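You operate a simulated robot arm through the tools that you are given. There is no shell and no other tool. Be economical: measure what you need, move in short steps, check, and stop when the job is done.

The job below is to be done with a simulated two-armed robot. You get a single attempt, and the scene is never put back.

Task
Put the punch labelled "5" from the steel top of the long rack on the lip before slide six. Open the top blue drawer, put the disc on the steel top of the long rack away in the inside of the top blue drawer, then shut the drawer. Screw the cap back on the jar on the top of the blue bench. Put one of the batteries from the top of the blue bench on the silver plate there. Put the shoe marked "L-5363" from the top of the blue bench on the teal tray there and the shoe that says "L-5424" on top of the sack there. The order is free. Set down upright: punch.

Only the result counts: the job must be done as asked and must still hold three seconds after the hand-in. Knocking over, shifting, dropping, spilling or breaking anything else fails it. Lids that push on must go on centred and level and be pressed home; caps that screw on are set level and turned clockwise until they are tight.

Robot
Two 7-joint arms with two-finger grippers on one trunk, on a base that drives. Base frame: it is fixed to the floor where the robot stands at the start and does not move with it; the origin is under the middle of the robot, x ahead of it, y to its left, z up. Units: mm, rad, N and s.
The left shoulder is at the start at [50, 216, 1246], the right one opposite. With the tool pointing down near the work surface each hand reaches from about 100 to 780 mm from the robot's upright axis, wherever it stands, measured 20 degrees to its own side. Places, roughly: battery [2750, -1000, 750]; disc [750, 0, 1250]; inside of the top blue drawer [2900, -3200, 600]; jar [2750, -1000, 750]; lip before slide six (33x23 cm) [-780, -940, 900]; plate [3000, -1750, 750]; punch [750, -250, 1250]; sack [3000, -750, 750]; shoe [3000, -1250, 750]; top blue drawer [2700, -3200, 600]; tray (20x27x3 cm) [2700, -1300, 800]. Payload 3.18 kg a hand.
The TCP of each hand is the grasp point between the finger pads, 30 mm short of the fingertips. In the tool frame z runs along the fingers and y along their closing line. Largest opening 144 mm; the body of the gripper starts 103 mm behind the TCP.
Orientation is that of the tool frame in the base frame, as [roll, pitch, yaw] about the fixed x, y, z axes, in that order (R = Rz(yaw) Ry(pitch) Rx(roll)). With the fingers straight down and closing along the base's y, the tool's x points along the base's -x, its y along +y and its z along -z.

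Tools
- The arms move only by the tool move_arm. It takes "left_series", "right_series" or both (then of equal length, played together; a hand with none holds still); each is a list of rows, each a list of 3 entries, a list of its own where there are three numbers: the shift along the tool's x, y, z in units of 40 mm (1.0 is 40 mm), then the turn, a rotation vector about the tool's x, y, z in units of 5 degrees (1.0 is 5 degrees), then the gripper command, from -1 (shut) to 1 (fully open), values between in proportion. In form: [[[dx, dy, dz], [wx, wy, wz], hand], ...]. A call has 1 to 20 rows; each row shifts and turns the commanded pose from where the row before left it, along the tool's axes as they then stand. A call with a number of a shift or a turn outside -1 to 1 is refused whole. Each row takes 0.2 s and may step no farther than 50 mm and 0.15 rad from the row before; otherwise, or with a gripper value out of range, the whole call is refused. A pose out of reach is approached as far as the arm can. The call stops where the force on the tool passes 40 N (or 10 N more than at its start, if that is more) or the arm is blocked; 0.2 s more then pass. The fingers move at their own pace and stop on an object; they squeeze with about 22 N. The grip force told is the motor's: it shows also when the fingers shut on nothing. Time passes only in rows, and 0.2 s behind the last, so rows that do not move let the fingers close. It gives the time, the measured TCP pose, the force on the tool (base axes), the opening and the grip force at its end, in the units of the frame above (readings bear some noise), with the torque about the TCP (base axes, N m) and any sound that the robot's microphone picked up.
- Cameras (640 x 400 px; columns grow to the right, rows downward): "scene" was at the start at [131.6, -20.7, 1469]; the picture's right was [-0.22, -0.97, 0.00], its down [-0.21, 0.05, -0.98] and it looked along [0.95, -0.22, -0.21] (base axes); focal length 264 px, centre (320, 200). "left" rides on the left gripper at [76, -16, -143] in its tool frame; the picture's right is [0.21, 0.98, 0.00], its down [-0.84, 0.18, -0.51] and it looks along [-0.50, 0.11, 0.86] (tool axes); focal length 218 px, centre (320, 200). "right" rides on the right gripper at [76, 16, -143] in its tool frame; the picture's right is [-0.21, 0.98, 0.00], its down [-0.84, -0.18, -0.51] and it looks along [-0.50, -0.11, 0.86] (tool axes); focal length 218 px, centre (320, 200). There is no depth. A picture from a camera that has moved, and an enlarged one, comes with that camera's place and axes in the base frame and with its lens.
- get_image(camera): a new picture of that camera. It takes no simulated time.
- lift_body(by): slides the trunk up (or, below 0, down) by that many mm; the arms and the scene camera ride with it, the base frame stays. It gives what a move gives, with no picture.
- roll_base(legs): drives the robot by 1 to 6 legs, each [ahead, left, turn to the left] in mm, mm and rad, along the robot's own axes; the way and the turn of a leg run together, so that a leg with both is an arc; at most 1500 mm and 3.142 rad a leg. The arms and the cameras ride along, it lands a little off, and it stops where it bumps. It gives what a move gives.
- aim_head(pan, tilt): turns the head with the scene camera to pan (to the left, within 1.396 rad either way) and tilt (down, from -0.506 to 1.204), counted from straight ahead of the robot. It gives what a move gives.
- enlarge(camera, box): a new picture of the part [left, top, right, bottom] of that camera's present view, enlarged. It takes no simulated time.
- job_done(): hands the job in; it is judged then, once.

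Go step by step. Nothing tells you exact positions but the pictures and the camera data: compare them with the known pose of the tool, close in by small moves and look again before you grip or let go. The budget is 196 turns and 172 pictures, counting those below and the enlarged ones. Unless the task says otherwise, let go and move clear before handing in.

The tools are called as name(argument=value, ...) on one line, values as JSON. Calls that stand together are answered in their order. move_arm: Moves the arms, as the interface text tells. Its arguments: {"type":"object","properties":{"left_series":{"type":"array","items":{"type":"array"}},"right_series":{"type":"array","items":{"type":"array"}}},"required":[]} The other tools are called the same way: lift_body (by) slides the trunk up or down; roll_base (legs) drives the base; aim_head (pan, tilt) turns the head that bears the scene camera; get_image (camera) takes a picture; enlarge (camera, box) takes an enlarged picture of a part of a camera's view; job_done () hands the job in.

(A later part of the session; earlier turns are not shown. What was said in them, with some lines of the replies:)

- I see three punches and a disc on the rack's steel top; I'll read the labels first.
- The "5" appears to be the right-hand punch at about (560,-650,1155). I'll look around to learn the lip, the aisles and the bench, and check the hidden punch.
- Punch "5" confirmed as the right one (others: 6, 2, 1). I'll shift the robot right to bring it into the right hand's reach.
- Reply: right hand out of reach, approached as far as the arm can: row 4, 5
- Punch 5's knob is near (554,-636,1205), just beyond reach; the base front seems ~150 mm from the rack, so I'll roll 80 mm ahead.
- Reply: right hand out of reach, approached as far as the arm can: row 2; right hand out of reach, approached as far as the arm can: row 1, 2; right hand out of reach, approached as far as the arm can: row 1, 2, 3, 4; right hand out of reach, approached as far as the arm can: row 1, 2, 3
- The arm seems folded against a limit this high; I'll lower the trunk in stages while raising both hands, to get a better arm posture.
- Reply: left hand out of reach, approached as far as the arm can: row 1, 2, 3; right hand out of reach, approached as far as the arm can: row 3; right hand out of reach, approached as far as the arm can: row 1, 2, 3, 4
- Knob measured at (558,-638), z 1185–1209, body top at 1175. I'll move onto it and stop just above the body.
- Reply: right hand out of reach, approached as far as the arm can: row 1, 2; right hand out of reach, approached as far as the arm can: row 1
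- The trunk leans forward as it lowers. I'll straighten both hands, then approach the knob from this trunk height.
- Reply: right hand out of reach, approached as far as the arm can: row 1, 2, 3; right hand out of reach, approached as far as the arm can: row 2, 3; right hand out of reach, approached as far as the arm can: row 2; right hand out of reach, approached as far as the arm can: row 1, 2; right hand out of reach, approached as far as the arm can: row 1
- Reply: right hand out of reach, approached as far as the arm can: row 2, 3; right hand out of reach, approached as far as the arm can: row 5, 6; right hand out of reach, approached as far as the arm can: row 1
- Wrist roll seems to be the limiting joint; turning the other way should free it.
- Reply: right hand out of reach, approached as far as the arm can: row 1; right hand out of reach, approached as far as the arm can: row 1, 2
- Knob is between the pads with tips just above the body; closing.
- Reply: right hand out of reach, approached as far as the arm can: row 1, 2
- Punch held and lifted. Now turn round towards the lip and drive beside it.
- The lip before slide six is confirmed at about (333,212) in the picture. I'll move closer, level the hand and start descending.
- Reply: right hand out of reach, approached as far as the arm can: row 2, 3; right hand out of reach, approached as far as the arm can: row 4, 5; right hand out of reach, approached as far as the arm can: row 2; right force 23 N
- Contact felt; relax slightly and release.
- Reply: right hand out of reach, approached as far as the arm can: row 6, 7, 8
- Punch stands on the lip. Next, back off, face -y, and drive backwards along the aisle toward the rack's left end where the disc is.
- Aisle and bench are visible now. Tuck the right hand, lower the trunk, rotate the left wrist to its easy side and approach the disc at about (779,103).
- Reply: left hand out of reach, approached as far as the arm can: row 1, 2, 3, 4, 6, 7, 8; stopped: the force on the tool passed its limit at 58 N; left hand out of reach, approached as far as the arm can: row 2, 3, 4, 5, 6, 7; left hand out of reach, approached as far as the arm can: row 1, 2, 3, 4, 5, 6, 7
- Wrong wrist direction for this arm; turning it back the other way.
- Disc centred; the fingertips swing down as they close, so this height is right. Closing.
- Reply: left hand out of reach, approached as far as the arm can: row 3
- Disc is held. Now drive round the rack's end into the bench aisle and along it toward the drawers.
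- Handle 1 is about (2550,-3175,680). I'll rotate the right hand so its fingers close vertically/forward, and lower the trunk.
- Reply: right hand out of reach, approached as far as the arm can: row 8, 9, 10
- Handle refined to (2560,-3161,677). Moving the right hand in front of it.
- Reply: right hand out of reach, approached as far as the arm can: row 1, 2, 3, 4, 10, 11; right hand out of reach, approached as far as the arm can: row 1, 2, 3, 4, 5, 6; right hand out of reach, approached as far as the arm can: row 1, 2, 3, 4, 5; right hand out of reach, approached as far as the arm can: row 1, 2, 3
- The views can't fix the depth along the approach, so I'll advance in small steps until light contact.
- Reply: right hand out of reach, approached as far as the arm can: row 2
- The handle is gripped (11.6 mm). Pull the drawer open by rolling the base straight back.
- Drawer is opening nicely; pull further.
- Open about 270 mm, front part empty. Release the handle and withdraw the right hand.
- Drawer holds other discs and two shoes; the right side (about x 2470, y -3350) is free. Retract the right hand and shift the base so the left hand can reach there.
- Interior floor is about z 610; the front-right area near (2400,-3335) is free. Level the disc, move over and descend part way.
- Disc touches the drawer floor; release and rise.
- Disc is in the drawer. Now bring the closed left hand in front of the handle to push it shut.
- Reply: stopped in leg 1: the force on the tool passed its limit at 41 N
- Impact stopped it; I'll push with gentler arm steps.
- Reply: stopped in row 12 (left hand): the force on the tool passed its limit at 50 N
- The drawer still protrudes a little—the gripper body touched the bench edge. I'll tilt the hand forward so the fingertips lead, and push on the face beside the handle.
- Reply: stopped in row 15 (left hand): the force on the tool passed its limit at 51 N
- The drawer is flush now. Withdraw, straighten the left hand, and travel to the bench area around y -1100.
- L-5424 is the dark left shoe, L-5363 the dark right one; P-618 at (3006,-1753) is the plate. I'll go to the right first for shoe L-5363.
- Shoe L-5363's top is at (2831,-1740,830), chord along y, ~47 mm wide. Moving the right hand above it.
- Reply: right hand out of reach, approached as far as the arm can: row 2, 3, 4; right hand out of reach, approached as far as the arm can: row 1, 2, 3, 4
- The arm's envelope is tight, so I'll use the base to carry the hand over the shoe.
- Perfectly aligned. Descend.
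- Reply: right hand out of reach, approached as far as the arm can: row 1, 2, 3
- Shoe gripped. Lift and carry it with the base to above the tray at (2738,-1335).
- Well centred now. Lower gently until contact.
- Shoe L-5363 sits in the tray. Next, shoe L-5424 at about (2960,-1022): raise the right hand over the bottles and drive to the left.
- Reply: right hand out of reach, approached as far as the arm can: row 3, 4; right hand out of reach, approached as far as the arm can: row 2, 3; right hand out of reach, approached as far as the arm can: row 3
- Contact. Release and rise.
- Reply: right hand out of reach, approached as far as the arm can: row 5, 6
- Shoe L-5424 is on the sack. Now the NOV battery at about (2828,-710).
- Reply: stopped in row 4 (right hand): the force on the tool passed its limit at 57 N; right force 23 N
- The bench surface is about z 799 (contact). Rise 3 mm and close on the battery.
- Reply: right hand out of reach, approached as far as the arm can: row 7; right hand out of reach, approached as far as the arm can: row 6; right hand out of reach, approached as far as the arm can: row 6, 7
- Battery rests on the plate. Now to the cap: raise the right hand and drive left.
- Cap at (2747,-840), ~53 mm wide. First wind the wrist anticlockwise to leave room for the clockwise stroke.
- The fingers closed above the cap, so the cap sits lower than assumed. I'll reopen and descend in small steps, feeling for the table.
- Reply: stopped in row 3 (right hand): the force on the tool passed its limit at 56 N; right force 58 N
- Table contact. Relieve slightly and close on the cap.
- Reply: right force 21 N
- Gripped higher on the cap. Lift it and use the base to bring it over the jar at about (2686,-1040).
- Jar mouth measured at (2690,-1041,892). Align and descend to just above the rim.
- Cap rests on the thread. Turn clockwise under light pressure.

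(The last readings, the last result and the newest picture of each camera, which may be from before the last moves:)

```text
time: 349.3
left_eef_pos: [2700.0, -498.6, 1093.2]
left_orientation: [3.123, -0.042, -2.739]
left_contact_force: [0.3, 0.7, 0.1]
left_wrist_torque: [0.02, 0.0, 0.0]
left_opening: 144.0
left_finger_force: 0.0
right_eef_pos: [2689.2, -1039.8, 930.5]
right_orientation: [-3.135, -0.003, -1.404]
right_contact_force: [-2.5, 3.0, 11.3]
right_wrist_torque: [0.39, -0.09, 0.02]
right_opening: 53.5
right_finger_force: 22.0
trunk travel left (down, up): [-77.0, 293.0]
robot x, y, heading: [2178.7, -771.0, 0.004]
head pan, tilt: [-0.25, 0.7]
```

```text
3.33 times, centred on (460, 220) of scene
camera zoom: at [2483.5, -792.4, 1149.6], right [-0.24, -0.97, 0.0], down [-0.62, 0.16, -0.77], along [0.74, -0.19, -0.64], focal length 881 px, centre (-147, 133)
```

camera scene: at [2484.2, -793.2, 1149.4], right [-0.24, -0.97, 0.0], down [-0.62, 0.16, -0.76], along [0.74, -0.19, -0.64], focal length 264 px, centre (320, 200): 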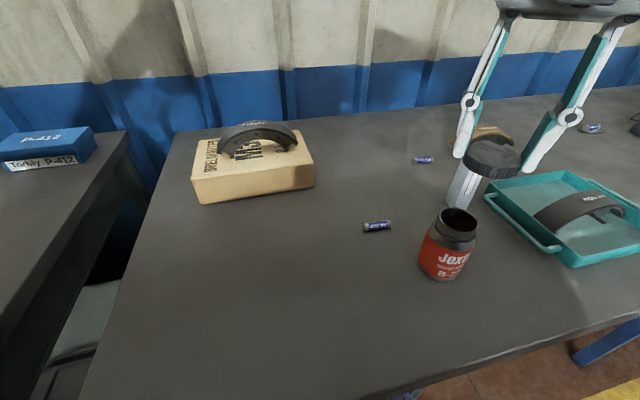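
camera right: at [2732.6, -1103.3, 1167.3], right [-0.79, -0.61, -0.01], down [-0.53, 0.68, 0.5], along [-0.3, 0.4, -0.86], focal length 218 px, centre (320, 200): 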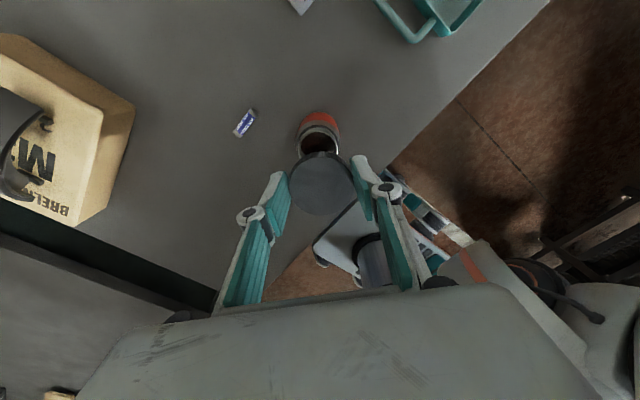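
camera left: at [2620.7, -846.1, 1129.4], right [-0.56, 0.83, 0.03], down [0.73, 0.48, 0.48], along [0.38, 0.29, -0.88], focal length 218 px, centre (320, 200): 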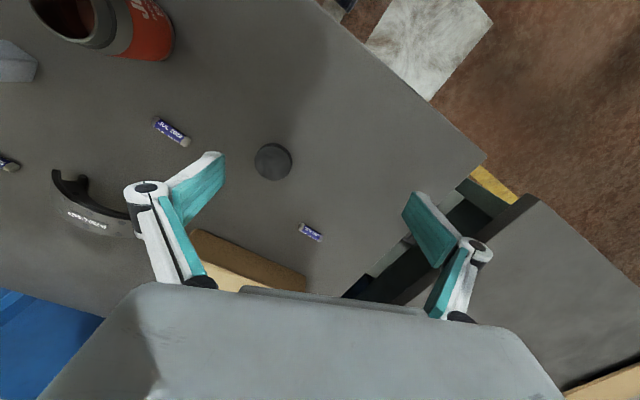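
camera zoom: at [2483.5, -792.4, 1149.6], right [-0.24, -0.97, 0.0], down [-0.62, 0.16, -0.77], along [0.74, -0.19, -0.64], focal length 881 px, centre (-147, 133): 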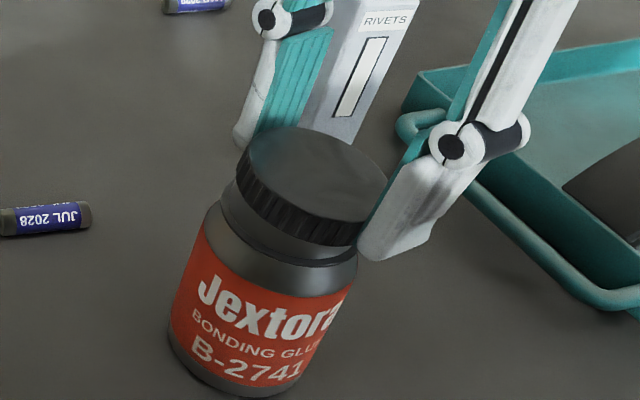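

The jar turned with the cap, so the left hand must hold the jar. I'll orient the left hand to approach the jar from the left side while the right keeps the cap.

move_arm(left_series=[[[0, 0, 0], [0.2, -0.45, 0], 0.4], [[0, 0, 0], [0, 0, -1], 0.4], [[0, 0, 0], [0, 0, -1], 0.4], [[0, 0, 0], [0, 0, -1], 0.4], [[0, 0, 0], [0, 0, -1], 0.4], [[0, 0, 0], [0, 0, -1], 0.4], [[0, 0, 0], [0, 0, -1], 0.4], [[0, 0, 0], [0, 0, -1], 0.4], [[0, 0, 0], [0, 0, -1], 0.4], [[0, 0, 0], [0, 0, -1], 0.4], [[0, 0, 0], [0, 0, -1], 0.4], [[0, 0, 0], [0, 0, -1], 0.4], [[0, 0, 0], [0, 0, -1], 0.4], [[0, 0, 0], [0, 0, -1], 0.4], [[0, 0, 0], [0, 0, -0.4], 0.4], [[0, 0, 0], [0, 0, 0], 0.4]])

move_arm(left_series=[[[0, 0, 0], [0, 1, 0], 0.4], [[0, 0, 0], [0, 1, 0], 0.4], [[0, 0, 0], [0, 1, 0], 0.4], [[0, 0, 0], [0, 1, 0], 0.4], [[0, 0, 0], [0, 1, 0], 0.4], [[0, 0, 0], [0, 1, 0], 0.4], [[0, 0, 0], [0, 1, 0], 0.4], [[0, 0, 0], [0, 1, 0], 0.4], [[0, 0, 0], [0, 1, 0], 0.4], [[0, 0, 0], [0, 1, 0], 0.4], [[0, 0, 0], [0, 1, 0], 0.4], [[0, 0, 0], [0, 1, 0], 0.4], [[0, 0, 0], [0, 0, 0], 0.4]])

```text
time: 352.7
left_eef_pos: [2700.2, -499.3, 1091.8]
left_orientation: [3.14, 0.001, -1.571]
left_contact_force: [-0.3, -0.3, 0.3]
left_wrist_torque: [-0.01, 0.02, 0.03]
left_opening: 100.9
left_finger_force: 0.0
right_eef_pos: [2690.4, -1042.1, 930.1]
right_orientation: [-3.135, -0.003, -1.402]
right_contact_force: [-0.5, 0.8, 3.5]
right_wrist_torque: [0.09, -0.08, -0.04]
right_opening: 53.4
right_finger_force: 22.2
trunk travel left (down, up): [-77.0, 293.0]
robot x, y, heading: [2175.5, -773.6, 0.0]
head pan, tilt: [-0.25, 0.7]
```

```text
time: 355.5
left_eef_pos: [2699.7, -499.9, 1091.6]
left_orientation: [3.14, -1.047, -1.57]
left_contact_force: [1.5, 0.3, -0.8]
left_wrist_torque: [-0.01, 0.02, 0.02]
left_opening: 100.9
left_finger_force: 0.3
right_eef_pos: [2690.5, -1042.4, 930.3]
right_orientation: [-3.136, -0.002, -1.403]
right_contact_force: [0.2, 0.8, 3.0]
right_wrist_torque: [0.13, -0.08, -0.01]
right_opening: 53.5
right_finger_force: 22.2
trunk travel left (down, up): [-77.0, 293.0]
robot x, y, heading: [2176.8, -770.9, -0.007]
head pan, tilt: [-0.25, 0.7]
```

move_arm(left_series=[[[0, 0.03, 0.93], [0, 0, 0], 0.4], [[0, 0.03, 0.93], [0, 0, 0], 0.4], [[0, 0.03, 0.93], [0, 0, 0], 0.4], [[0, 0.03, 0.93], [0, 0, 0], 0.4], [[0, 0.03, 0.93], [0, 0, 0], 0.4], [[0, 0.03, 0.93], [0, 0, 0], 0.4], [[0, 0.03, 0.93], [0, 0, 0], 0.4], [[0, 0.03, 0.93], [0, 0, 0], 0.4], [[0, 0.03, 0.93], [0, 0, 0], 0.4], [[0, 0, 0.93], [0, 0, 0], 0.4], [[0, 0, 0.93], [0, 0, 0], 0.4], [[0, 0, 0.93], [0, 0, 0], 0.4], [[0, 0, 0], [0, 0, 0], 0.4]])

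get_image(camera="left")

get_image(camera="scene")

```text
time: 358.5
left_eef_pos: [2702.6, -870.7, 893.3]
left_orientation: [-2.998, -1.012, -1.639]
left_contact_force: [1.3, 0.4, -1.0]
left_wrist_torque: [-0.06, 0.06, -0.07]
left_opening: 100.7
left_finger_force: 0.0
right_eef_pos: [2680.9, -1043.3, 940.9]
right_orientation: [-3.109, 0.006, -1.387]
right_contact_force: [-0.1, 0.2, -0.5]
right_wrist_torque: [0.08, 0.09, -0.02]
right_opening: 53.8
right_finger_force: 21.9
trunk travel left (down, up): [-77.0, 293.0]
robot x, y, heading: [2176.8, -771.8, 0.017]
head pan, tilt: [-0.25, 0.7]
stopped in row 13 (left hand): the arm was blocked; the commanded pose is now the measured one
```

```text
15 pictures are left
camera left: at [2703.1, -789.4, 1034.4], right [-0.98, -0.16, 0.1], down [-0.19, 0.87, -0.46], along [-0.01, -0.47, -0.88], focal length 218 px, centre (320, 200)
```

left: 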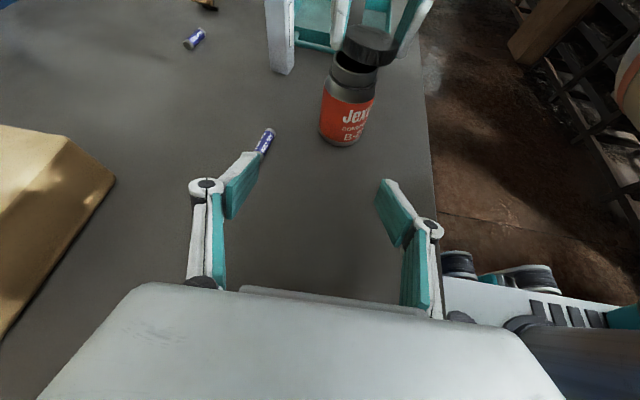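

```text
14 pictures are left
camera scene: at [2466.3, -798.7, 1157.4], right [-0.23, -0.97, -0.01], down [-0.62, 0.16, -0.77], along [0.75, -0.17, -0.64], focal length 264 px, centre (320, 200)
```

scene: 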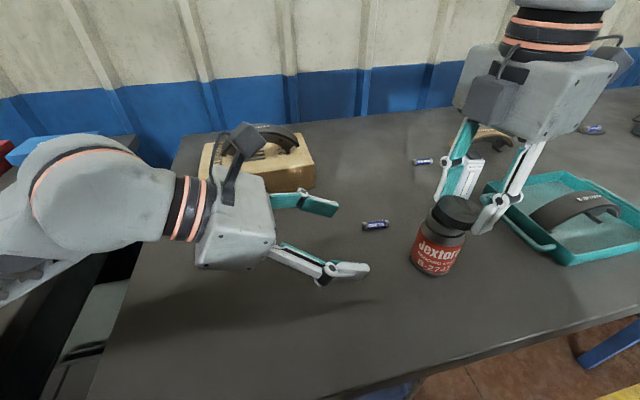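

The left elbow got blocked low and nudged things; I'll back off, raise the trunk 100 mm for elbow clearance (cap still held by the right hand), then grip the jar with the left hand first.

move_arm(left_series=[[[0, 0, -0.7], [0, 0, 0], 0.4], [[0, 0, -0.8], [0, 0, 0], 0.4], [[0, 0, -0.5], [0, 0, 0], 0.4], [[0, 0, 0], [-0.98, -0.8, -0.41], 0.4], [[0, 0, 0], [0, -0.8, 0], 0.4], [[0, 0, 0], [0, 0, 0], 0.4]], right_series=[[[0, 0, -0.5], [0, 0, 0], -1], [[0, 0, -0.5], [0, 0, 0], -1], [[0, 0, -0.5], [0, 0, 0], -1], [[0, 0, 0], [0, 0, 0], -1], [[0, 0, 0], [0, 0, 0], -1], [[0, 0, 0], [0, 0, 0], -1]])

lift_body(by=100)

get_image(camera="scene")

```text
time: 359.9
left_eef_pos: [2703.0, -800.9, 911.8]
left_orientation: [3.061, -0.89, -1.524]
left_contact_force: [-0.1, 0.6, -0.3]
left_wrist_torque: [-0.03, -0.02, -0.03]
left_opening: 100.9
left_finger_force: 0.1
right_eef_pos: [2693.6, -1037.7, 988.5]
right_orientation: [-3.138, -0.002, -1.391]
right_contact_force: [-1.6, 0.2, 0.1]
right_wrist_torque: [0.01, -0.01, -0.03]
right_opening: 53.7
right_finger_force: 21.5
trunk travel left (down, up): [-77.0, 293.0]
robot x, y, heading: [2178.4, -771.0, 0.012]
head pan, tilt: [-0.25, 0.7]
```

```text
time: 361.3
left_eef_pos: [2702.5, -800.7, 1012.2]
left_orientation: [3.064, -0.889, -1.524]
left_contact_force: [0.4, -0.8, 0.1]
left_wrist_torque: [0.01, 0.0, -0.02]
left_opening: 100.8
left_finger_force: 0.1
right_eef_pos: [2692.9, -1035.9, 1088.8]
right_orientation: [-3.138, -0.001, -1.39]
right_contact_force: [-0.1, 0.1, 0.2]
right_wrist_torque: [-0.02, 0.04, 0.01]
right_opening: 53.1
right_finger_force: 22.3
trunk travel left (down, up): [-177.0, 193.0]
robot x, y, heading: [2176.3, -770.6, 0.015]
head pan, tilt: [-0.25, 0.7]
```

```text
13 pictures are left
camera scene: at [2378.4, -790.5, 1270.5], right [-0.24, -0.97, 0.0], down [-0.63, 0.15, -0.76], along [0.74, -0.18, -0.64], focal length 264 px, centre (320, 200)
```

scene: 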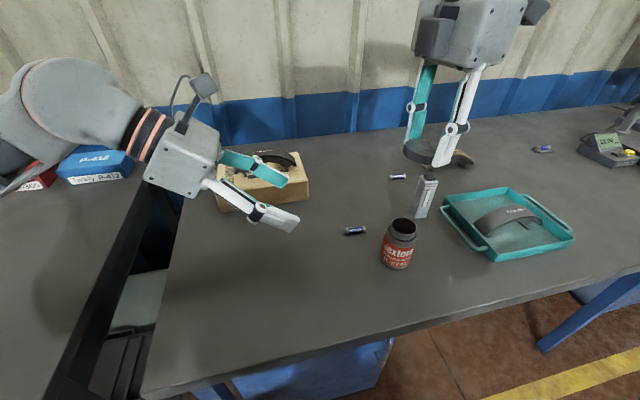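

move_arm(left_series=[[[0.06, 0.02, 0.9], [0, 0, 0], 0.4], [[0.06, 0.02, 0.9], [0, 0, 0], 0.4], [[0.06, 0.02, 0.9], [0, 0, 0], 0.4], [[0.06, 0.02, 0.9], [0, 0, 0], 0.4], [[0.05, 0.02, 0.9], [0, 0, 0], 0.4], [[0, 0, 0], [0, 0, 0], 0.4]])

get_image(camera="left")

```text
time: 362.7
left_eef_pos: [2690.3, -949.5, 914.1]
left_orientation: [3.07, -0.891, -1.529]
left_contact_force: [-0.1, -0.2, 0.0]
left_wrist_torque: [0.0, 0.0, 0.0]
left_opening: 100.8
left_finger_force: 0.0
right_eef_pos: [2691.8, -1035.9, 1092.0]
right_orientation: [-3.135, -0.003, -1.391]
right_contact_force: [-0.4, -0.3, -0.5]
right_wrist_torque: [-0.03, -0.03, 0.02]
right_opening: 53.4
right_finger_force: 21.8
trunk travel left (down, up): [-177.0, 193.0]
robot x, y, heading: [2177.5, -774.3, 0.012]
head pan, tilt: [-0.25, 0.7]
```

```text
12 pictures are left
camera left: at [2715.9, -887.6, 1061.4], right [-0.97, -0.12, 0.21], down [-0.18, 0.93, -0.33], along [-0.15, -0.36, -0.92], focal length 218 px, centre (320, 200)
```

left: 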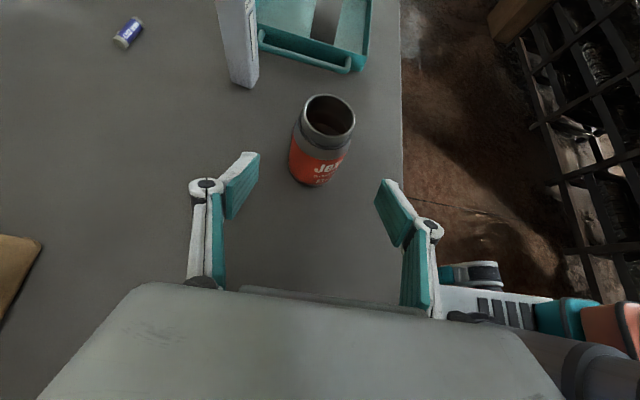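

move_arm(left_series=[[[-0.03, 0, 0.6], [0, 0, 0], 0.4], [[-0.03, 0, 0.6], [0, 0, 0], 0.4], [[-0.03, 0, 0.6], [0, 0, 0], 0.3], [[-0.03, 0, 0.6], [0, 0, 0], 0.3], [[0, 0, 0], [0, 0, 0], 0.3]])

get_image(camera="left")

```text
time: 363.9
left_eef_pos: [2687.8, -1020.4, 849.0]
left_orientation: [3.068, -0.891, -1.528]
left_contact_force: [0.0, 0.0, 0.0]
left_wrist_torque: [-0.03, 0.0, -0.03]
left_opening: 93.6
left_finger_force: 0.0
right_eef_pos: [2692.9, -1035.7, 1090.8]
right_orientation: [-3.135, -0.004, -1.39]
right_contact_force: [0.2, 0.4, -1.2]
right_wrist_torque: [-0.01, -0.02, -0.02]
right_opening: 53.3
right_finger_force: 22.1
trunk travel left (down, up): [-177.0, 193.0]
robot x, y, heading: [2177.1, -773.5, 0.013]
head pan, tilt: [-0.25, 0.7]
```

```text
11 pictures are left
camera left: at [2711.3, -958.8, 997.1], right [-0.97, -0.12, 0.21], down [-0.18, 0.93, -0.33], along [-0.15, -0.36, -0.92], focal length 218 px, centre (320, 200)
```

left: 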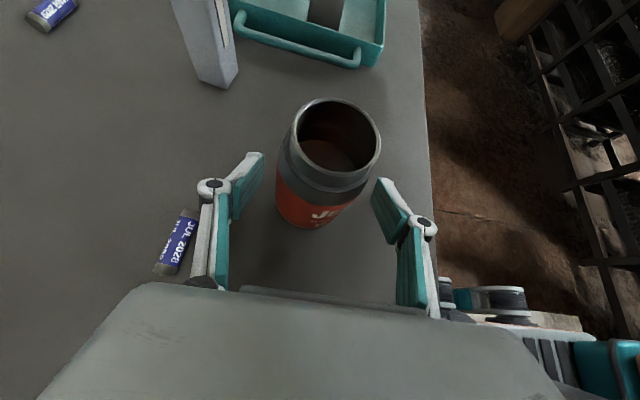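

move_arm(left_series=[[[0, 0, 0.3], [0, 0, 0], 0.3], [[0, 0, 0], [0, 0, 0], 0], [[0, 0, 0], [0, 0, 0], -0.3], [[0, 0, 0], [0, 0, 0], -1], [[0, 0, 0], [0, 0, 0], -1], [[0, 0, 0], [0, 0, 0], -1]])

get_image(camera="right")

```text
time: 365.3
left_eef_pos: [2684.5, -1029.5, 841.4]
left_orientation: [3.068, -0.892, -1.529]
left_contact_force: [1.3, 1.1, 0.2]
left_wrist_torque: [0.06, -0.07, 0.03]
left_opening: 61.2
left_finger_force: 21.8
right_eef_pos: [2692.1, -1036.4, 1090.4]
right_orientation: [-3.135, -0.004, -1.392]
right_contact_force: [0.3, 0.8, 0.1]
right_wrist_torque: [-0.04, 0.0, 0.01]
right_opening: 53.7
right_finger_force: 22.0
trunk travel left (down, up): [-177.0, 193.0]
robot x, y, heading: [2176.6, -771.4, 0.014]
head pan, tilt: [-0.25, 0.7]
```

```text
10 pictures are left
camera right: at [2689.1, -1113.9, 1233.5], right [-1.0, 0.03, -0.01], down [0.02, 0.86, 0.51], along [0.02, 0.51, -0.86], focal length 218 px, centre (320, 200)
```

right: 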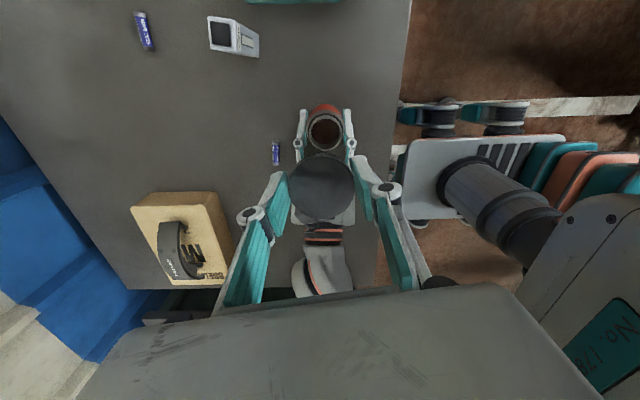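

Jar firmly held by the left hand. Re-centre the cap over the mouth (2685,-1033) and rewind the right wrist.

move_arm(right_series=[[[-0.115, 0.157, 0], [0, 0, 0], -1], [[0, 0, 0.5], [0, 0, -1], -1], [[0, 0, 0.5], [0, 0, -1], -1], [[0, 0, 0.5], [0, 0, -1], -1], [[0, 0, 0.5], [0, 0, -1], -1], [[0, 0, 0.5], [0, 0, -1], -1], [[0, 0, 0.5], [0, 0, -1], -1], [[0, 0, 0], [0, 0, -1], -1], [[0, 0, 0], [0, 0, -1], -1], [[0, 0, 0], [0, 0, -1], -1], [[0, 0, 0], [0, 0, -1], -1], [[0, 0, 0], [0, 0, -1], -1], [[0, 0, 0], [0, 0, -1], -1], [[0, 0, 0], [0, 0, 0], -1]])

get_image(camera="right")

```text
time: 368.3
left_eef_pos: [2685.5, -1029.4, 840.8]
left_orientation: [3.069, -0.892, -1.531]
left_contact_force: [1.8, -0.6, 2.3]
left_wrist_torque: [-0.05, -0.27, -0.01]
left_opening: 60.3
left_finger_force: 22.3
right_eef_pos: [2685.7, -1033.3, 970.0]
right_orientation: [-3.141, -0.008, -0.344]
right_contact_force: [-0.9, 0.2, -0.4]
right_wrist_torque: [0.01, 0.03, 0.0]
right_opening: 53.3
right_finger_force: 22.0
trunk travel left (down, up): [-177.0, 193.0]
robot x, y, heading: [2179.9, -775.3, 0.014]
head pan, tilt: [-0.25, 0.7]
```

```text
9 pictures are left
camera right: at [2752.0, -1073.7, 1114.0], right [-0.53, -0.85, 0.0], down [-0.74, 0.45, 0.5], along [-0.43, 0.27, -0.87], focal length 218 px, centre (320, 200)
```

right: 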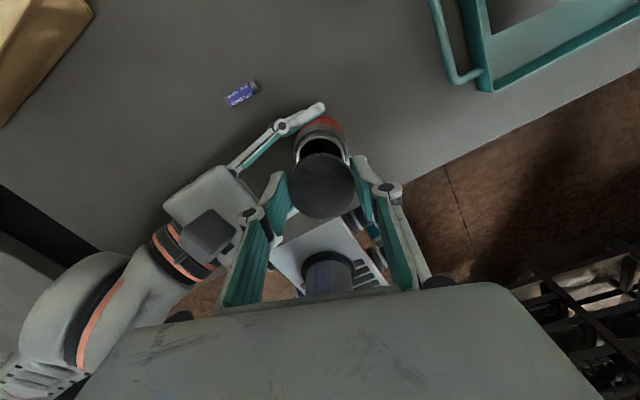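

Left camera could be brushed at this angle, so I'll start the stroke at yaw -0.8 and keep strokes within ±45° of the x-direction. Lower onto the rim.

move_arm(right_series=[[[0, 0, 0], [0, 0, 1], -1], [[0, 0, 0], [0, 0, 1], -1], [[0, 0, 0], [0, 0, 1], -1], [[0, 0, 0], [0, 0, 1], -1], [[0, 0, 0], [0, 0, 1], -1], [[0, 0, 0.4], [0, 0, 0], -1], [[0, 0, 0.3], [0, 0, 0], -1], [[0, 0, 0.12], [0, 0, 0], -1], [[0, 0, 0.1], [0, 0, 0], -1], [[0, 0, 0.08], [0, 0, 0], -1], [[0, 0, 0], [0, 0, 0], -1]])

enlarge(camera="scene", box=[340, 150, 460, 280])

```text
time: 370.7
left_eef_pos: [2686.1, -1029.5, 841.1]
left_orientation: [3.071, -0.891, -1.529]
left_contact_force: [4.5, -6.2, -1.4]
left_wrist_torque: [0.23, -0.21, -0.11]
left_opening: 60.4
left_finger_force: 22.3
right_eef_pos: [2685.4, -1033.0, 932.3]
right_orientation: [-3.136, -0.01, -0.779]
right_contact_force: [-2.5, 2.5, 21.7]
right_wrist_torque: [-0.23, 0.02, 0.0]
right_opening: 53.5
right_finger_force: 22.4
trunk travel left (down, up): [-177.0, 193.0]
robot x, y, heading: [2180.4, -772.0, 0.008]
head pan, tilt: [-0.25, 0.7]
```

```text
3.08 times, centred on (400, 215) of scene
camera zoom: at [2375.9, -790.4, 1271.4], right [-0.24, -0.97, 0.0], down [-0.63, 0.15, -0.77], along [0.74, -0.18, -0.64], focal length 814 px, centre (74, 154)
```

zoom: 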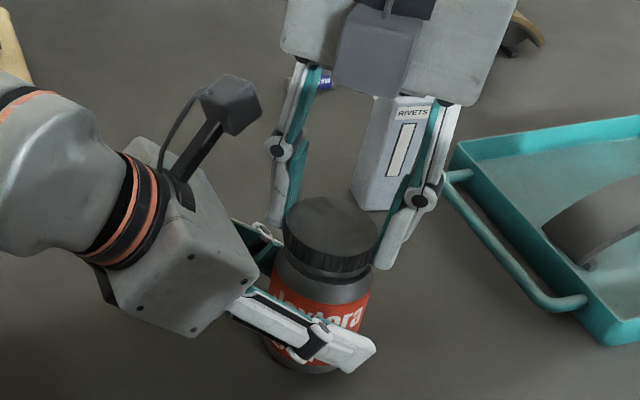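

move_arm(right_series=[[[0, 0, 0], [0, 0, 1], -1], [[0, 0, 0.01], [0, 0, 1], -1], [[0, 0, 0.01], [0, 0, 1], -1], [[0, 0, 0.01], [0, 0, 1], -1], [[0, 0, 0.01], [0, 0, 1], -1], [[0, 0, 0.01], [0, 0, 1], -1], [[0, 0, 0.01], [0, 0, 1], -1], [[0, 0, 0.01], [0, 0, 1], -1], [[0, 0, 0.01], [0, 0, 1], -1], [[0, 0, 0], [0, 0, 0], -1]])

```text
time: 372.9
left_eef_pos: [2683.7, -1029.0, 841.6]
left_orientation: [3.069, -0.892, -1.528]
left_contact_force: [-4.3, -1.4, -3.4]
left_wrist_torque: [-0.2, -0.73, -0.1]
left_opening: 60.4
left_finger_force: 21.9
right_eef_pos: [2685.1, -1033.4, 927.6]
right_orientation: [-3.133, -0.002, -1.567]
right_contact_force: [4.6, -2.0, 23.0]
right_wrist_torque: [-0.15, -0.02, 0.09]
right_opening: 53.3
right_finger_force: 21.6
trunk travel left (down, up): [-177.0, 193.0]
robot x, y, heading: [2180.5, -769.4, 0.011]
head pan, tilt: [-0.25, 0.7]
```

Cap is threading down (932→928). Continue.

move_arm(right_series=[[[0, 0, 0.01], [0, 0, 1], -1], [[0, 0, 0.01], [0, 0, 1], -1], [[0, 0, 0.01], [0, 0, 1], -1], [[0, 0, 0.01], [0, 0, 1], -1], [[0, 0, 0.01], [0, 0, 1], -1], [[0, 0, 0.01], [0, 0, 1], -1], [[0, 0, 0.01], [0, 0, 1], -1], [[0, 0, 0.01], [0, 0, 1], -1], [[0, 0, 0.01], [0, 0, 1], -1], [[0, 0, 0], [0, 0, 0], -1]])

enlarge(camera="scene", box=[340, 150, 460, 280])

```text
time: 375.1
left_eef_pos: [2687.2, -1030.2, 842.1]
left_orientation: [3.071, -0.892, -1.529]
left_contact_force: [10.9, -0.3, 10.0]
left_wrist_torque: [0.18, 0.25, 0.02]
left_opening: 58.6
left_finger_force: 21.3
right_eef_pos: [2686.6, -1032.2, 922.1]
right_orientation: [-3.138, -0.001, -2.353]
right_contact_force: [-7.6, 1.5, -3.9]
right_wrist_torque: [-0.05, 0.07, 0.07]
right_opening: 53.0
right_finger_force: 22.1
trunk travel left (down, up): [-177.0, 193.0]
robot x, y, heading: [2178.3, -768.7, 0.014]
head pan, tilt: [-0.25, 0.7]
```

```text
3.08 times, centred on (400, 215) of scene
camera zoom: at [2377.1, -790.2, 1270.8], right [-0.24, -0.97, 0.0], down [-0.63, 0.15, -0.77], along [0.74, -0.18, -0.64], focal length 814 px, centre (74, 154)
```

zoom: 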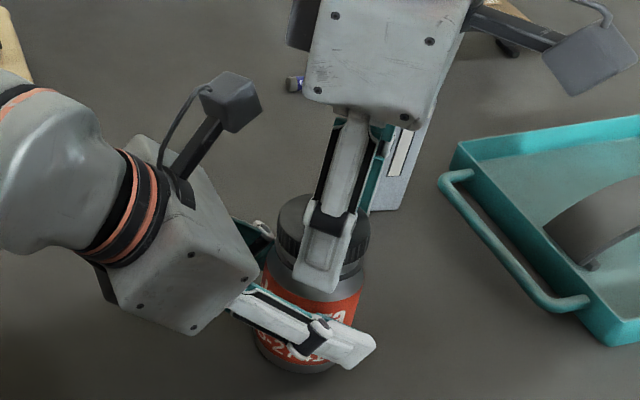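

Threading well (922). Regrip: open, rewind 90°, close, then turn on.

move_arm(right_series=[[[0, 0, 0], [0, 0, 0], -0.1], [[0, 0, 0], [0, 0, 0], 0], [[0, 0, 0], [0, 0, -1], 0], [[0, 0, 0], [0, 0, -1], 0], [[0, 0, 0], [0, 0, -1], 0], [[0, 0, 0], [0, 0, -1], 0], [[0, 0, 0], [0, 0, -1], 0], [[0, 0, 0], [0, 0, -1], 0], [[0, 0, 0], [0, 0, -1], 0], [[0, 0, 0], [0, 0, -1], 0], [[0, 0, 0], [0, 0, -1], 0], [[0, 0, 0], [0, 0, -1], 0], [[0, 0, 0], [0, 0, -1], 0], [[0, 0, 0], [0, 0, -1], 0], [[0, 0, 0], [0, 0, -1], 0], [[0, 0, 0], [0, 0, -1], 0], [[0, 0, 0], [0, 0, -1], 0], [[0, 0, 0], [0, 0, -1], 0], [[0, 0, 0], [0, 0, -1], 0], [[0, 0, 0], [0, 0, -1], 0]])

move_arm(right_series=[[[0, 0, 0], [0, 0, 0], -0.2], [[0, 0, 0], [0, 0, 0], -1], [[0, 0, 0], [0, 0, 0], -1], [[0, 0, 0.02], [0, 0, 1], -1], [[0, 0, 0.02], [0, 0, 1], -1], [[0, 0, 0.02], [0, 0, 1], -1], [[0, 0, 0.02], [0, 0, 1], -1], [[0, 0, 0.02], [0, 0, 1], -1], [[0, 0, 0.02], [0, 0, 1], -1], [[0, 0, 0], [0, 0, 0], -1]])

```text
time: 379.3
left_eef_pos: [2684.5, -1030.0, 841.0]
left_orientation: [3.07, -0.892, -1.528]
left_contact_force: [-3.2, -2.6, 10.6]
left_wrist_torque: [-0.13, -0.11, -0.02]
left_opening: 58.3
left_finger_force: 21.6
right_eef_pos: [2686.2, -1033.4, 922.9]
right_orientation: [-3.137, -0.007, -0.779]
right_contact_force: [-0.1, 0.1, 0.0]
right_wrist_torque: [0.02, -0.01, 0.01]
right_opening: 72.0
right_finger_force: 0.0
trunk travel left (down, up): [-177.0, 193.0]
robot x, y, heading: [2182.0, -769.3, 0.013]
head pan, tilt: [-0.25, 0.7]
```

```text
time: 381.5
left_eef_pos: [2684.9, -1029.9, 840.6]
left_orientation: [3.069, -0.891, -1.529]
left_contact_force: [-11.6, -7.2, -4.1]
left_wrist_torque: [-0.6, -0.78, -0.06]
left_opening: 59.0
left_finger_force: 21.4
right_eef_pos: [2687.0, -1034.1, 918.0]
right_orientation: [-3.135, -0.004, -1.306]
right_contact_force: [11.4, -1.0, 24.9]
right_wrist_torque: [0.02, -0.26, -0.05]
right_opening: 52.9
right_finger_force: 22.0
trunk travel left (down, up): [-177.0, 193.0]
robot x, y, heading: [2178.1, -771.7, 0.013]
head pan, tilt: [-0.25, 0.7]
```

move_arm(right_series=[[[0, 0, 0], [0, 0, 1], -1], [[0, 0, 0], [0, 0, 1], -1], [[0, 0, 0], [0, 0, 1], -1], [[0, 0, 0], [0, 0, 1], -1], [[0, 0, 0], [0, 0, 1], -1], [[0, 0, 0], [0, 0, 1], -1], [[0, 0, 0], [0, 0, 1], -1], [[0, 0, 0], [0, 0, 1], -1], [[0, 0, 0], [0, 0, 1], -1], [[0, 0, 0], [0, 0, 1], -1], [[0, 0, 0], [0, 0, 1], -1], [[0, 0, 0], [0, 0, 0], -1]])

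enlarge(camera="scene", box=[340, 150, 460, 280])

```text
time: 384.1
left_eef_pos: [2688.2, -1029.7, 840.6]
left_orientation: [3.07, -0.892, -1.527]
left_contact_force: [9.2, -9.6, -4.7]
left_wrist_torque: [0.24, -0.19, -0.03]
left_opening: 58.6
left_finger_force: 22.1
right_eef_pos: [2686.0, -1032.9, 918.6]
right_orientation: [-3.138, 0.001, -2.265]
right_contact_force: [-9.3, 9.5, 7.8]
right_wrist_torque: [0.5, 0.79, 0.05]
right_opening: 53.0
right_finger_force: 21.7
trunk travel left (down, up): [-177.0, 193.0]
robot x, y, heading: [2178.6, -769.1, 0.016]
head pan, tilt: [-0.25, 0.7]
```

```text
3.08 times, centred on (400, 215) of scene
camera zoom: at [2377.0, -790.5, 1271.0], right [-0.24, -0.97, 0.0], down [-0.63, 0.15, -0.76], along [0.74, -0.18, -0.64], focal length 814 px, centre (74, 154)
```

zoom: 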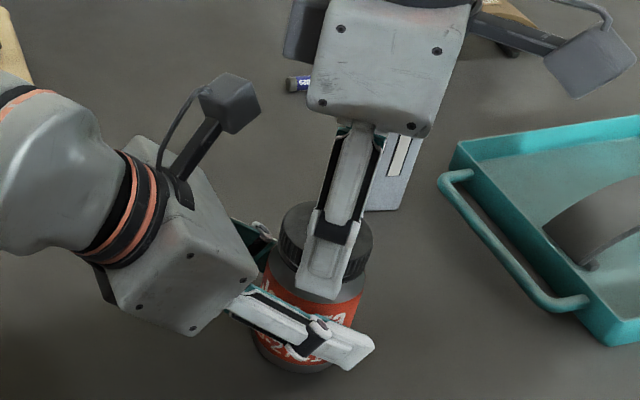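

move_arm(right_series=[[[0, 0, 0], [0, 0, 0], -0.1], [[0, 0, 0], [0, 0, 0], 0], [[0, 0, 0], [0, 0, -1], 0], [[0, 0, 0], [0, 0, -1], 0], [[0, 0, 0], [0, 0, -1], 0], [[0, 0, 0], [0, 0, -1], 0], [[0, 0, 0], [0, 0, -1], 0], [[0, 0, 0], [0, 0, -1], 0], [[0, 0, 0], [0, 0, -1], 0], [[0, 0, 0], [0, 0, -1], 0], [[0, 0, 0], [0, 0, -1], 0], [[0, 0, 0], [0, 0, -1], 0], [[0, 0, 0], [0, 0, -1], 0], [[0, 0, 0], [0, 0, -1], 0], [[0, 0, 0], [0, 0, -1], 0], [[0, 0, 0], [0, 0, -1], 0], [[0, 0, 0], [0, 0, -1], 0], [[0, 0, 0], [0, 0, -1], 0], [[0, 0, 0], [0, 0, -1], 0], [[0, 0, 0], [0, 0, 0], -0.2]])

move_arm(right_series=[[[0, 0, 0], [0, 0, 0], -1], [[0, 0, 0], [0, 0, 0], -1], [[0, 0, 0.01], [0, 0, 1], -1], [[0, 0, 0.01], [0, 0, 1], -1], [[0, 0, 0.01], [0, 0, 1], -1], [[0, 0, 0.01], [0, 0, 1], -1], [[0, 0, 0.01], [0, 0, 1], -1], [[0, 0, 0.01], [0, 0, 1], -1], [[0, 0, 0.01], [0, 0, 1], -1], [[0, 0, 0.01], [0, 0, 1], -1], [[0, 0, 0], [0, 0, 1], -1], [[0, 0, 0], [0, 0, 1], -1], [[0, 0, 0], [0, 0, 1], -1], [[0, 0, 0], [0, 0, 1], -1], [[0, 0, 0], [0, 0, 1], -1], [[0, 0, 0], [0, 0, 1], -1], [[0, 0, 0], [0, 0, 1], -1], [[0, 0, 0], [0, 0, 1], -1], [[0, 0, 0], [0, 0, 1], -1], [[0, 0, 0], [0, 0, 0], -1]])

```text
time: 388.3
left_eef_pos: [2685.4, -1029.7, 841.6]
left_orientation: [3.067, -0.891, -1.528]
left_contact_force: [-0.1, -1.9, 2.8]
left_wrist_torque: [-0.04, -0.25, 0.0]
left_opening: 58.5
left_finger_force: 21.7
right_eef_pos: [2686.5, -1033.5, 918.5]
right_orientation: [-3.137, -0.007, -0.779]
right_contact_force: [0.8, 3.0, 0.7]
right_wrist_torque: [-0.03, -0.02, 0.0]
right_opening: 59.0
right_finger_force: 1.4
trunk travel left (down, up): [-177.0, 193.0]
robot x, y, heading: [2180.1, -772.6, 0.009]
head pan, tilt: [-0.25, 0.7]
```

```text
time: 392.5
left_eef_pos: [2686.7, -1028.2, 841.7]
left_orientation: [3.069, -0.893, -1.525]
left_contact_force: [3.4, -4.3, -0.7]
left_wrist_torque: [0.04, -0.09, -0.22]
left_opening: 59.0
left_finger_force: 21.8
right_eef_pos: [2686.1, -1033.7, 914.8]
right_orientation: [-3.136, 0.001, -2.265]
right_contact_force: [-6.3, 2.8, 8.7]
right_wrist_torque: [0.11, 0.59, 0.22]
right_opening: 54.3
right_finger_force: 22.5
trunk travel left (down, up): [-177.0, 193.0]
robot x, y, heading: [2177.0, -772.3, 0.013]
head pan, tilt: [-0.25, 0.7]
```

Torque about z is building (0.22 N·m). One more stroke to tighten.

move_arm(right_series=[[[0, 0, 0], [0, 0, 0], -0.1], [[0, 0, 0], [0, 0, 0], 0], [[0, 0, 0], [0, 0, -1], 0], [[0, 0, 0], [0, 0, -1], 0], [[0, 0, 0], [0, 0, -1], 0], [[0, 0, 0], [0, 0, -1], 0], [[0, 0, 0], [0, 0, -1], 0], [[0, 0, 0], [0, 0, -1], 0], [[0, 0, 0], [0, 0, -1], 0], [[0, 0, 0], [0, 0, -1], 0], [[0, 0, 0], [0, 0, -1], 0], [[0, 0, 0], [0, 0, -1], 0], [[0, 0, 0], [0, 0, -1], 0], [[0, 0, 0], [0, 0, -1], 0], [[0, 0, 0], [0, 0, -1], 0], [[0, 0, 0], [0, 0, -1], 0], [[0, 0, 0], [0, 0, -1], 0], [[0, 0, 0], [0, 0, -1], 0], [[0, 0, 0], [0, 0, -1], 0], [[0, 0, 0], [0, 0, 0], -0.2]])

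move_arm(right_series=[[[0, 0, 0], [0, 0, 0], -1], [[0, 0, 0], [0, 0, 0], -1], [[0, 0, 0], [0, 0, 1], -1], [[0, 0, 0], [0, 0, 1], -1], [[0, 0, 0], [0, 0, 1], -1], [[0, 0, 0], [0, 0, 1], -1], [[0, 0, 0], [0, 0, 1], -1], [[0, 0, 0], [0, 0, 1], -1], [[0, 0, 0], [0, 0, 0], -1]])

enlarge(camera="scene", box=[340, 150, 460, 280])

```text
time: 396.7
left_eef_pos: [2685.6, -1029.3, 841.1]
left_orientation: [3.07, -0.892, -1.529]
left_contact_force: [2.2, 0.4, 7.1]
left_wrist_torque: [-0.1, -0.29, 0.05]
left_opening: 58.5
left_finger_force: 22.0
right_eef_pos: [2686.0, -1032.2, 915.2]
right_orientation: [-3.139, -0.006, -0.781]
right_contact_force: [1.2, -0.1, 0.5]
right_wrist_torque: [-0.01, -0.02, 0.0]
right_opening: 58.0
right_finger_force: 0.0
trunk travel left (down, up): [-177.0, 193.0]
robot x, y, heading: [2178.2, -770.1, 0.011]
head pan, tilt: [-0.25, 0.7]
```

```text
time: 398.7
left_eef_pos: [2685.7, -1029.6, 840.7]
left_orientation: [3.068, -0.892, -1.527]
left_contact_force: [-5.6, -5.9, 5.9]
left_wrist_torque: [0.01, -0.46, -0.07]
left_opening: 58.5
left_finger_force: 22.0
right_eef_pos: [2686.2, -1032.4, 915.5]
right_orientation: [-3.135, -0.003, -1.306]
right_contact_force: [3.6, 4.6, -2.5]
right_wrist_torque: [0.04, 0.23, -0.03]
right_opening: 53.7
right_finger_force: 22.0
trunk travel left (down, up): [-177.0, 193.0]
robot x, y, heading: [2180.8, -770.7, 0.011]
head pan, tilt: [-0.25, 0.7]
```

```text
3.08 times, centred on (400, 215) of scene
camera zoom: at [2376.6, -790.6, 1271.1], right [-0.24, -0.97, 0.0], down [-0.63, 0.15, -0.77], along [0.74, -0.18, -0.64], focal length 814 px, centre (74, 154)
```

zoom: 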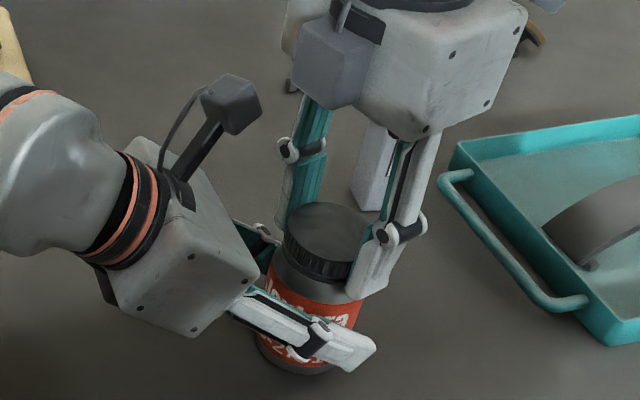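

move_arm(right_series=[[[0, 0, 0.01], [0, 0, 1], -1], [[0, 0, 0.01], [0, 0, 1], -1], [[0, 0, 0.01], [0, 0, 1], -1], [[0, 0, 0.01], [0, 0, 1], -1], [[0, 0, 0], [0, 0, 1], -1], [[0, 0, 0], [0, 0, 1], -1], [[0, 0, 0], [0, 0, 1], -1], [[0, 0, 0], [0, 0, 1], -1], [[0, 0, 0], [0, 0, 1], -1], [[0, 0, 0], [0, 0, 1], -1], [[0, 0, 0], [0, 0, 1], -1]])

```text
time: 401.1
left_eef_pos: [2685.3, -1029.7, 839.5]
left_orientation: [3.071, -0.891, -1.529]
left_contact_force: [5.5, 6.4, 1.7]
left_wrist_torque: [-0.65, -0.37, -0.39]
left_opening: 58.9
left_finger_force: 22.3
right_eef_pos: [2685.0, -1032.6, 914.9]
right_orientation: [-3.136, 0.003, -2.265]
right_contact_force: [-7.3, -7.4, 4.4]
right_wrist_torque: [-0.02, 0.88, 0.4]
right_opening: 54.3
right_finger_force: 21.8
trunk travel left (down, up): [-177.0, 193.0]
robot x, y, heading: [2176.0, -766.7, 0.016]
head pan, tilt: [-0.25, 0.7]
```

Torque rose to 0.40 N·m and height stays at 915. One confirming stroke.

move_arm(right_series=[[[0, 0, 0], [0, 0, 0], -0.1], [[0, 0, 0], [0, 0, 0], 0], [[0, 0, 0], [0, 0, -1], 0], [[0, 0, 0], [0, 0, -1], 0], [[0, 0, 0], [0, 0, -1], 0], [[0, 0, 0], [0, 0, -1], 0], [[0, 0, 0], [0, 0, -1], 0], [[0, 0, 0], [0, 0, -1], 0], [[0, 0, 0], [0, 0, -1], 0], [[0, 0, 0], [0, 0, -1], 0], [[0, 0, 0], [0, 0, -1], 0], [[0, 0, 0], [0, 0, -1], 0], [[0, 0, 0], [0, 0, -1], 0], [[0, 0, 0], [0, 0, -1], 0], [[0, 0, 0], [0, 0, -1], 0], [[0, 0, 0], [0, 0, -1], 0], [[0, 0, 0], [0, 0, -1], 0], [[0, 0, 0], [0, 0, -1], 0], [[0, 0, 0], [0, 0, -1], 0], [[0, 0, 0], [0, 0, 0], -0.2]])

move_arm(right_series=[[[0, 0, 0], [0, 0, 0], -1], [[0, 0, 0], [0, 0, 0], -1], [[0, 0, 0], [0, 0, 1], -1], [[0, 0, 0], [0, 0, 1], -1], [[0, 0, 0], [0, 0, 1], -1], [[0, 0, 0], [0, 0, 1], -1], [[0, 0, 0], [0, 0, 1], -1], [[0, 0, 0], [0, 0, 1], -1], [[0, 0, 0], [0, 0, 1], -1], [[0, 0, 0], [0, 0, 1], -1], [[0, 0, 0], [0, 0, 1], -1], [[0, 0, 0], [0, 0, 1], -1]])

move_arm(right_series=[[[0, 0, 0], [0, 0, 1], -1], [[0, 0, 0], [0, 0, 1], -1], [[0, 0, 0], [0, 0, 1], -1], [[0, 0, 0], [0, 0, 1], -1], [[0, 0, 0], [0, 0, 1], -1], [[0, 0, 0], [0, 0, 1], -1], [[0, 0, 0], [0, 0, 1], -1]])

```text
time: 405.3
left_eef_pos: [2685.7, -1028.8, 841.2]
left_orientation: [3.067, -0.892, -1.528]
left_contact_force: [-0.4, -0.4, 1.5]
left_wrist_torque: [-0.1, -0.03, -0.04]
left_opening: 59.1
left_finger_force: 22.4
right_eef_pos: [2687.8, -1032.2, 915.2]
right_orientation: [-3.139, -0.007, -0.779]
right_contact_force: [0.7, 0.1, -0.5]
right_wrist_torque: [0.02, -0.05, 0.01]
right_opening: 57.4
right_finger_force: 0.1
trunk travel left (down, up): [-177.0, 193.0]
robot x, y, heading: [2177.5, -774.1, 0.01]
head pan, tilt: [-0.25, 0.7]
```

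```text
time: 407.9
left_eef_pos: [2684.1, -1029.8, 841.7]
left_orientation: [3.069, -0.891, -1.529]
left_contact_force: [0.7, -4.8, 1.8]
left_wrist_torque: [0.11, -0.53, -0.62]
left_opening: 60.0
left_finger_force: 22.2
right_eef_pos: [2686.6, -1032.0, 914.7]
right_orientation: [-3.133, 0.001, -1.655]
right_contact_force: [2.5, 4.3, 3.4]
right_wrist_torque: [0.01, 0.19, 0.63]
right_opening: 53.8
right_finger_force: 21.9
trunk travel left (down, up): [-177.0, 193.0]
robot x, y, heading: [2175.8, -771.2, 0.014]
head pan, tilt: [-0.25, 0.7]
```

```text
time: 409.5
left_eef_pos: [2685.1, -1028.4, 841.2]
left_orientation: [3.069, -0.891, -1.53]
left_contact_force: [-4.4, 0.1, -0.3]
left_wrist_torque: [-0.22, -1.06, -0.59]
left_opening: 61.0
left_finger_force: 22.4
right_eef_pos: [2687.9, -1033.1, 914.4]
right_orientation: [-3.133, 0.004, -2.266]
right_contact_force: [7.6, -0.5, 8.2]
right_wrist_torque: [0.1, 0.37, 0.56]
right_opening: 54.5
right_finger_force: 22.3
trunk travel left (down, up): [-177.0, 193.0]
robot x, y, heading: [2178.1, -770.0, 0.01]
head pan, tilt: [-0.25, 0.7]
```

Torque saturates at ~0.6 N·m – tight. Release the cap with the right hand and rise.

move_arm(right_series=[[[0, 0, 0], [0, 0, 0], -0.1], [[0, 0, 0], [0, 0, 0], 0], [[0, 0, -0.4], [0, 0, 0], 0], [[0, 0, -0.8], [0, 0, 0], 0], [[0, 0, -0.8], [0, 0, 0], 0], [[0, 0, -0.8], [0, 0, 0], 0], [[0, 0, 0], [0, 0, 0], 0]])

enlarge(camera="scene", box=[340, 150, 460, 280])

```text
time: 411.1
left_eef_pos: [2685.9, -1029.9, 840.6]
left_orientation: [3.066, -0.891, -1.527]
left_contact_force: [-0.2, 0.2, -1.5]
left_wrist_torque: [-0.02, -0.02, 0.02]
left_opening: 59.9
left_finger_force: 21.8
right_eef_pos: [2686.2, -1033.1, 1027.3]
right_orientation: [-3.137, 0.004, -2.265]
right_contact_force: [-0.5, 0.4, 0.1]
right_wrist_torque: [0.02, -0.01, 0.0]
right_opening: 71.8
right_finger_force: 0.0
trunk travel left (down, up): [-177.0, 193.0]
robot x, y, heading: [2176.2, -772.0, 0.013]
head pan, tilt: [-0.25, 0.7]
```

```text
3.08 times, centred on (400, 215) of scene
camera zoom: at [2377.2, -790.6, 1270.9], right [-0.24, -0.97, 0.0], down [-0.63, 0.15, -0.76], along [0.74, -0.18, -0.64], focal length 814 px, centre (74, 154)
```

zoom: 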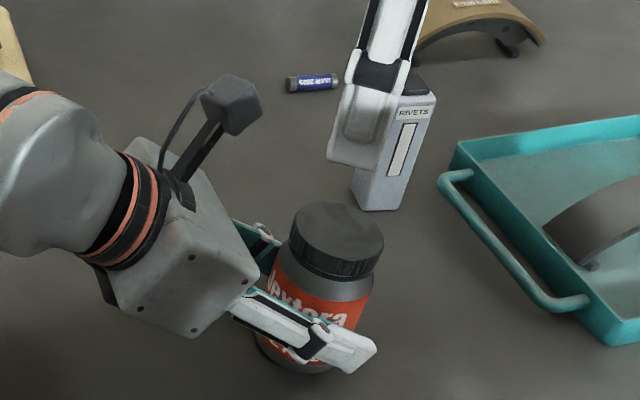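

Cap is level and seated. Release the jar and withdraw the left hand the way it came.

move_arm(left_series=[[[0, 0, 0], [0, 0, 0], -0.05], [[0, 0, 0], [0, 0, 0], 0.2], [[0, 0, 0], [0, 0, 0], 0.2], [[0, 0, -0.4], [0, 0, 0], 0.2], [[0, 0, -0.7], [0, 0, 0], 0.2], [[0, 0, -0.9], [0, 0, 0], 0.2], [[0, 0, -0.9], [0, 0, 0], 0.2], [[0, 0, -0.9], [0, 0, 0], 0.2], [[0, 0, -0.9], [0, 0, 0], 0.2], [[0, 0, -0.9], [0, 0, 0], 0.2], [[0, 0, -0.9], [0, 0, 0], 0.2], [[0, 0, 0], [0, 0, 0], 0.2]])

get_image(camera="scene")

```text
time: 413.7
left_eef_pos: [2695.0, -827.9, 1002.8]
left_orientation: [3.066, -0.889, -1.528]
left_contact_force: [-0.4, -0.4, -0.4]
left_wrist_torque: [-0.02, 0.02, -0.02]
left_opening: 86.5
left_finger_force: 0.1
right_eef_pos: [2686.6, -1031.9, 1026.9]
right_orientation: [-3.137, 0.004, -2.264]
right_contact_force: [0.0, -1.0, 0.1]
right_wrist_torque: [0.03, 0.03, 0.03]
right_opening: 72.1
right_finger_force: 0.1
trunk travel left (down, up): [-177.0, 193.0]
robot x, y, heading: [2178.5, -773.3, 0.014]
head pan, tilt: [-0.25, 0.7]
```

```text
3 pictures are left
camera scene: at [2377.3, -790.8, 1270.9], right [-0.24, -0.97, 0.0], down [-0.63, 0.15, -0.76], along [0.74, -0.18, -0.64], focal length 264 px, centre (320, 200)
```

scene: 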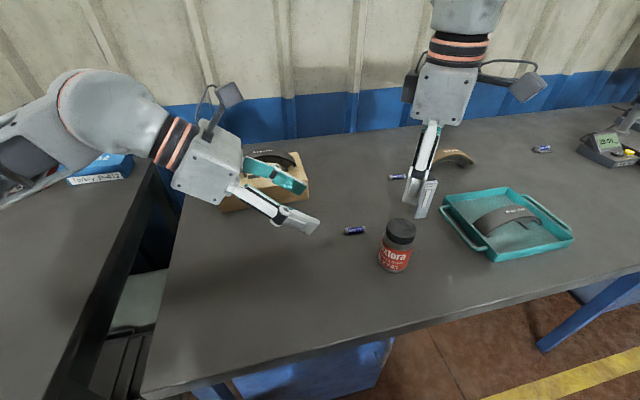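

Everything looks right. Back the robot clear of the bench and check once more.

roll_base(legs=[[-300, 0, 0]])

get_image(camera="scene")

```text
time: 415.7
left_eef_pos: [2398.4, -829.3, 1004.3]
left_orientation: [3.069, -0.891, -1.522]
left_contact_force: [-0.3, 1.3, -0.4]
left_wrist_torque: [0.0, -0.01, 0.01]
left_opening: 86.3
left_finger_force: 0.0
right_eef_pos: [2390.0, -1034.6, 1027.1]
right_orientation: [-3.135, 0.004, -2.258]
right_contact_force: [0.1, 0.2, 0.1]
right_wrist_torque: [0.01, -0.04, -0.02]
right_opening: 71.9
right_finger_force: 0.0
trunk travel left (down, up): [-177.0, 193.0]
robot x, y, heading: [1884.9, -779.7, 0.016]
head pan, tilt: [-0.25, 0.7]
```

```text
2 pictures are left
camera scene: at [2079.5, -793.8, 1271.1], right [-0.23, -0.97, 0.0], down [-0.63, 0.15, -0.77], along [0.74, -0.18, -0.64], focal length 264 px, centre (320, 200)
```

scene: 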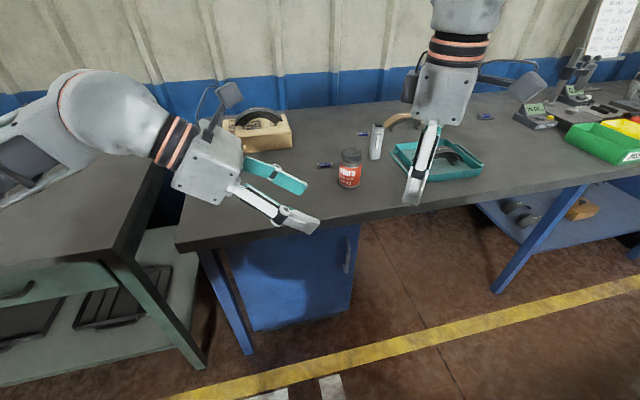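

enlarge(camera="scene", box=[460, 95, 560, 145])

```text
6.40 times, centred on (510, 120) of scene
camera zoom: at [2079.5, -793.8, 1271.1], right [-0.23, -0.97, 0.0], down [-0.63, 0.15, -0.77], along [0.74, -0.18, -0.64], focal length 1692 px, centre (-896, 712)
```

zoom: 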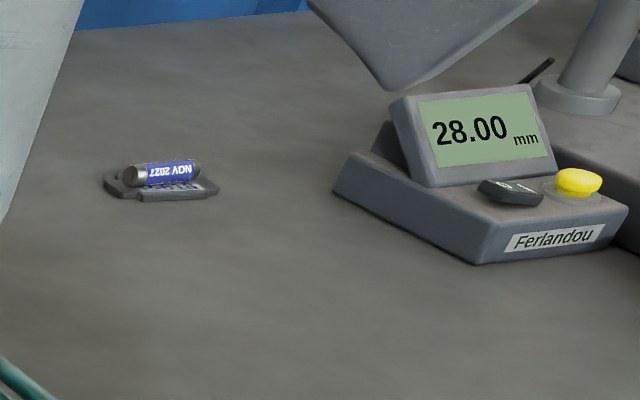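

The battery rests on the plate, and both shoes, the jar with its cap, the drawer and the punch were in place when I last saw them, so I'm handing in.

job_done()

```text
The job is handed in.
```

All the tasks are carried out and the job is handed in.

- **Punch:** "5" stands upright on the lip before slide six.
- **Disc:** it is inside the top blue drawer. My first push left the drawer slightly open, so I pushed again until it looked flush with the others.
- **Jar:** the cap is screwed on, level and tight. The jar turned and shifted slightly before I held it with the other hand.
- **Battery:** the NOV 2027 one lies on the plate. I took the plate marked "P-618" to be the silver plate; it looks more dark grey than silver.
- **Shoes:** "L-5363" is on the teal tray and "L-5424" is on top of the sack.

At the jar, the left arm was once blocked by something I could not see. The hands also bumped something four times: once while lowering the trunk by the rack, once on the way down to the battery, and on the bench top and at the drawer. In the later pictures nothing else on the bench looked knocked over or shifted.
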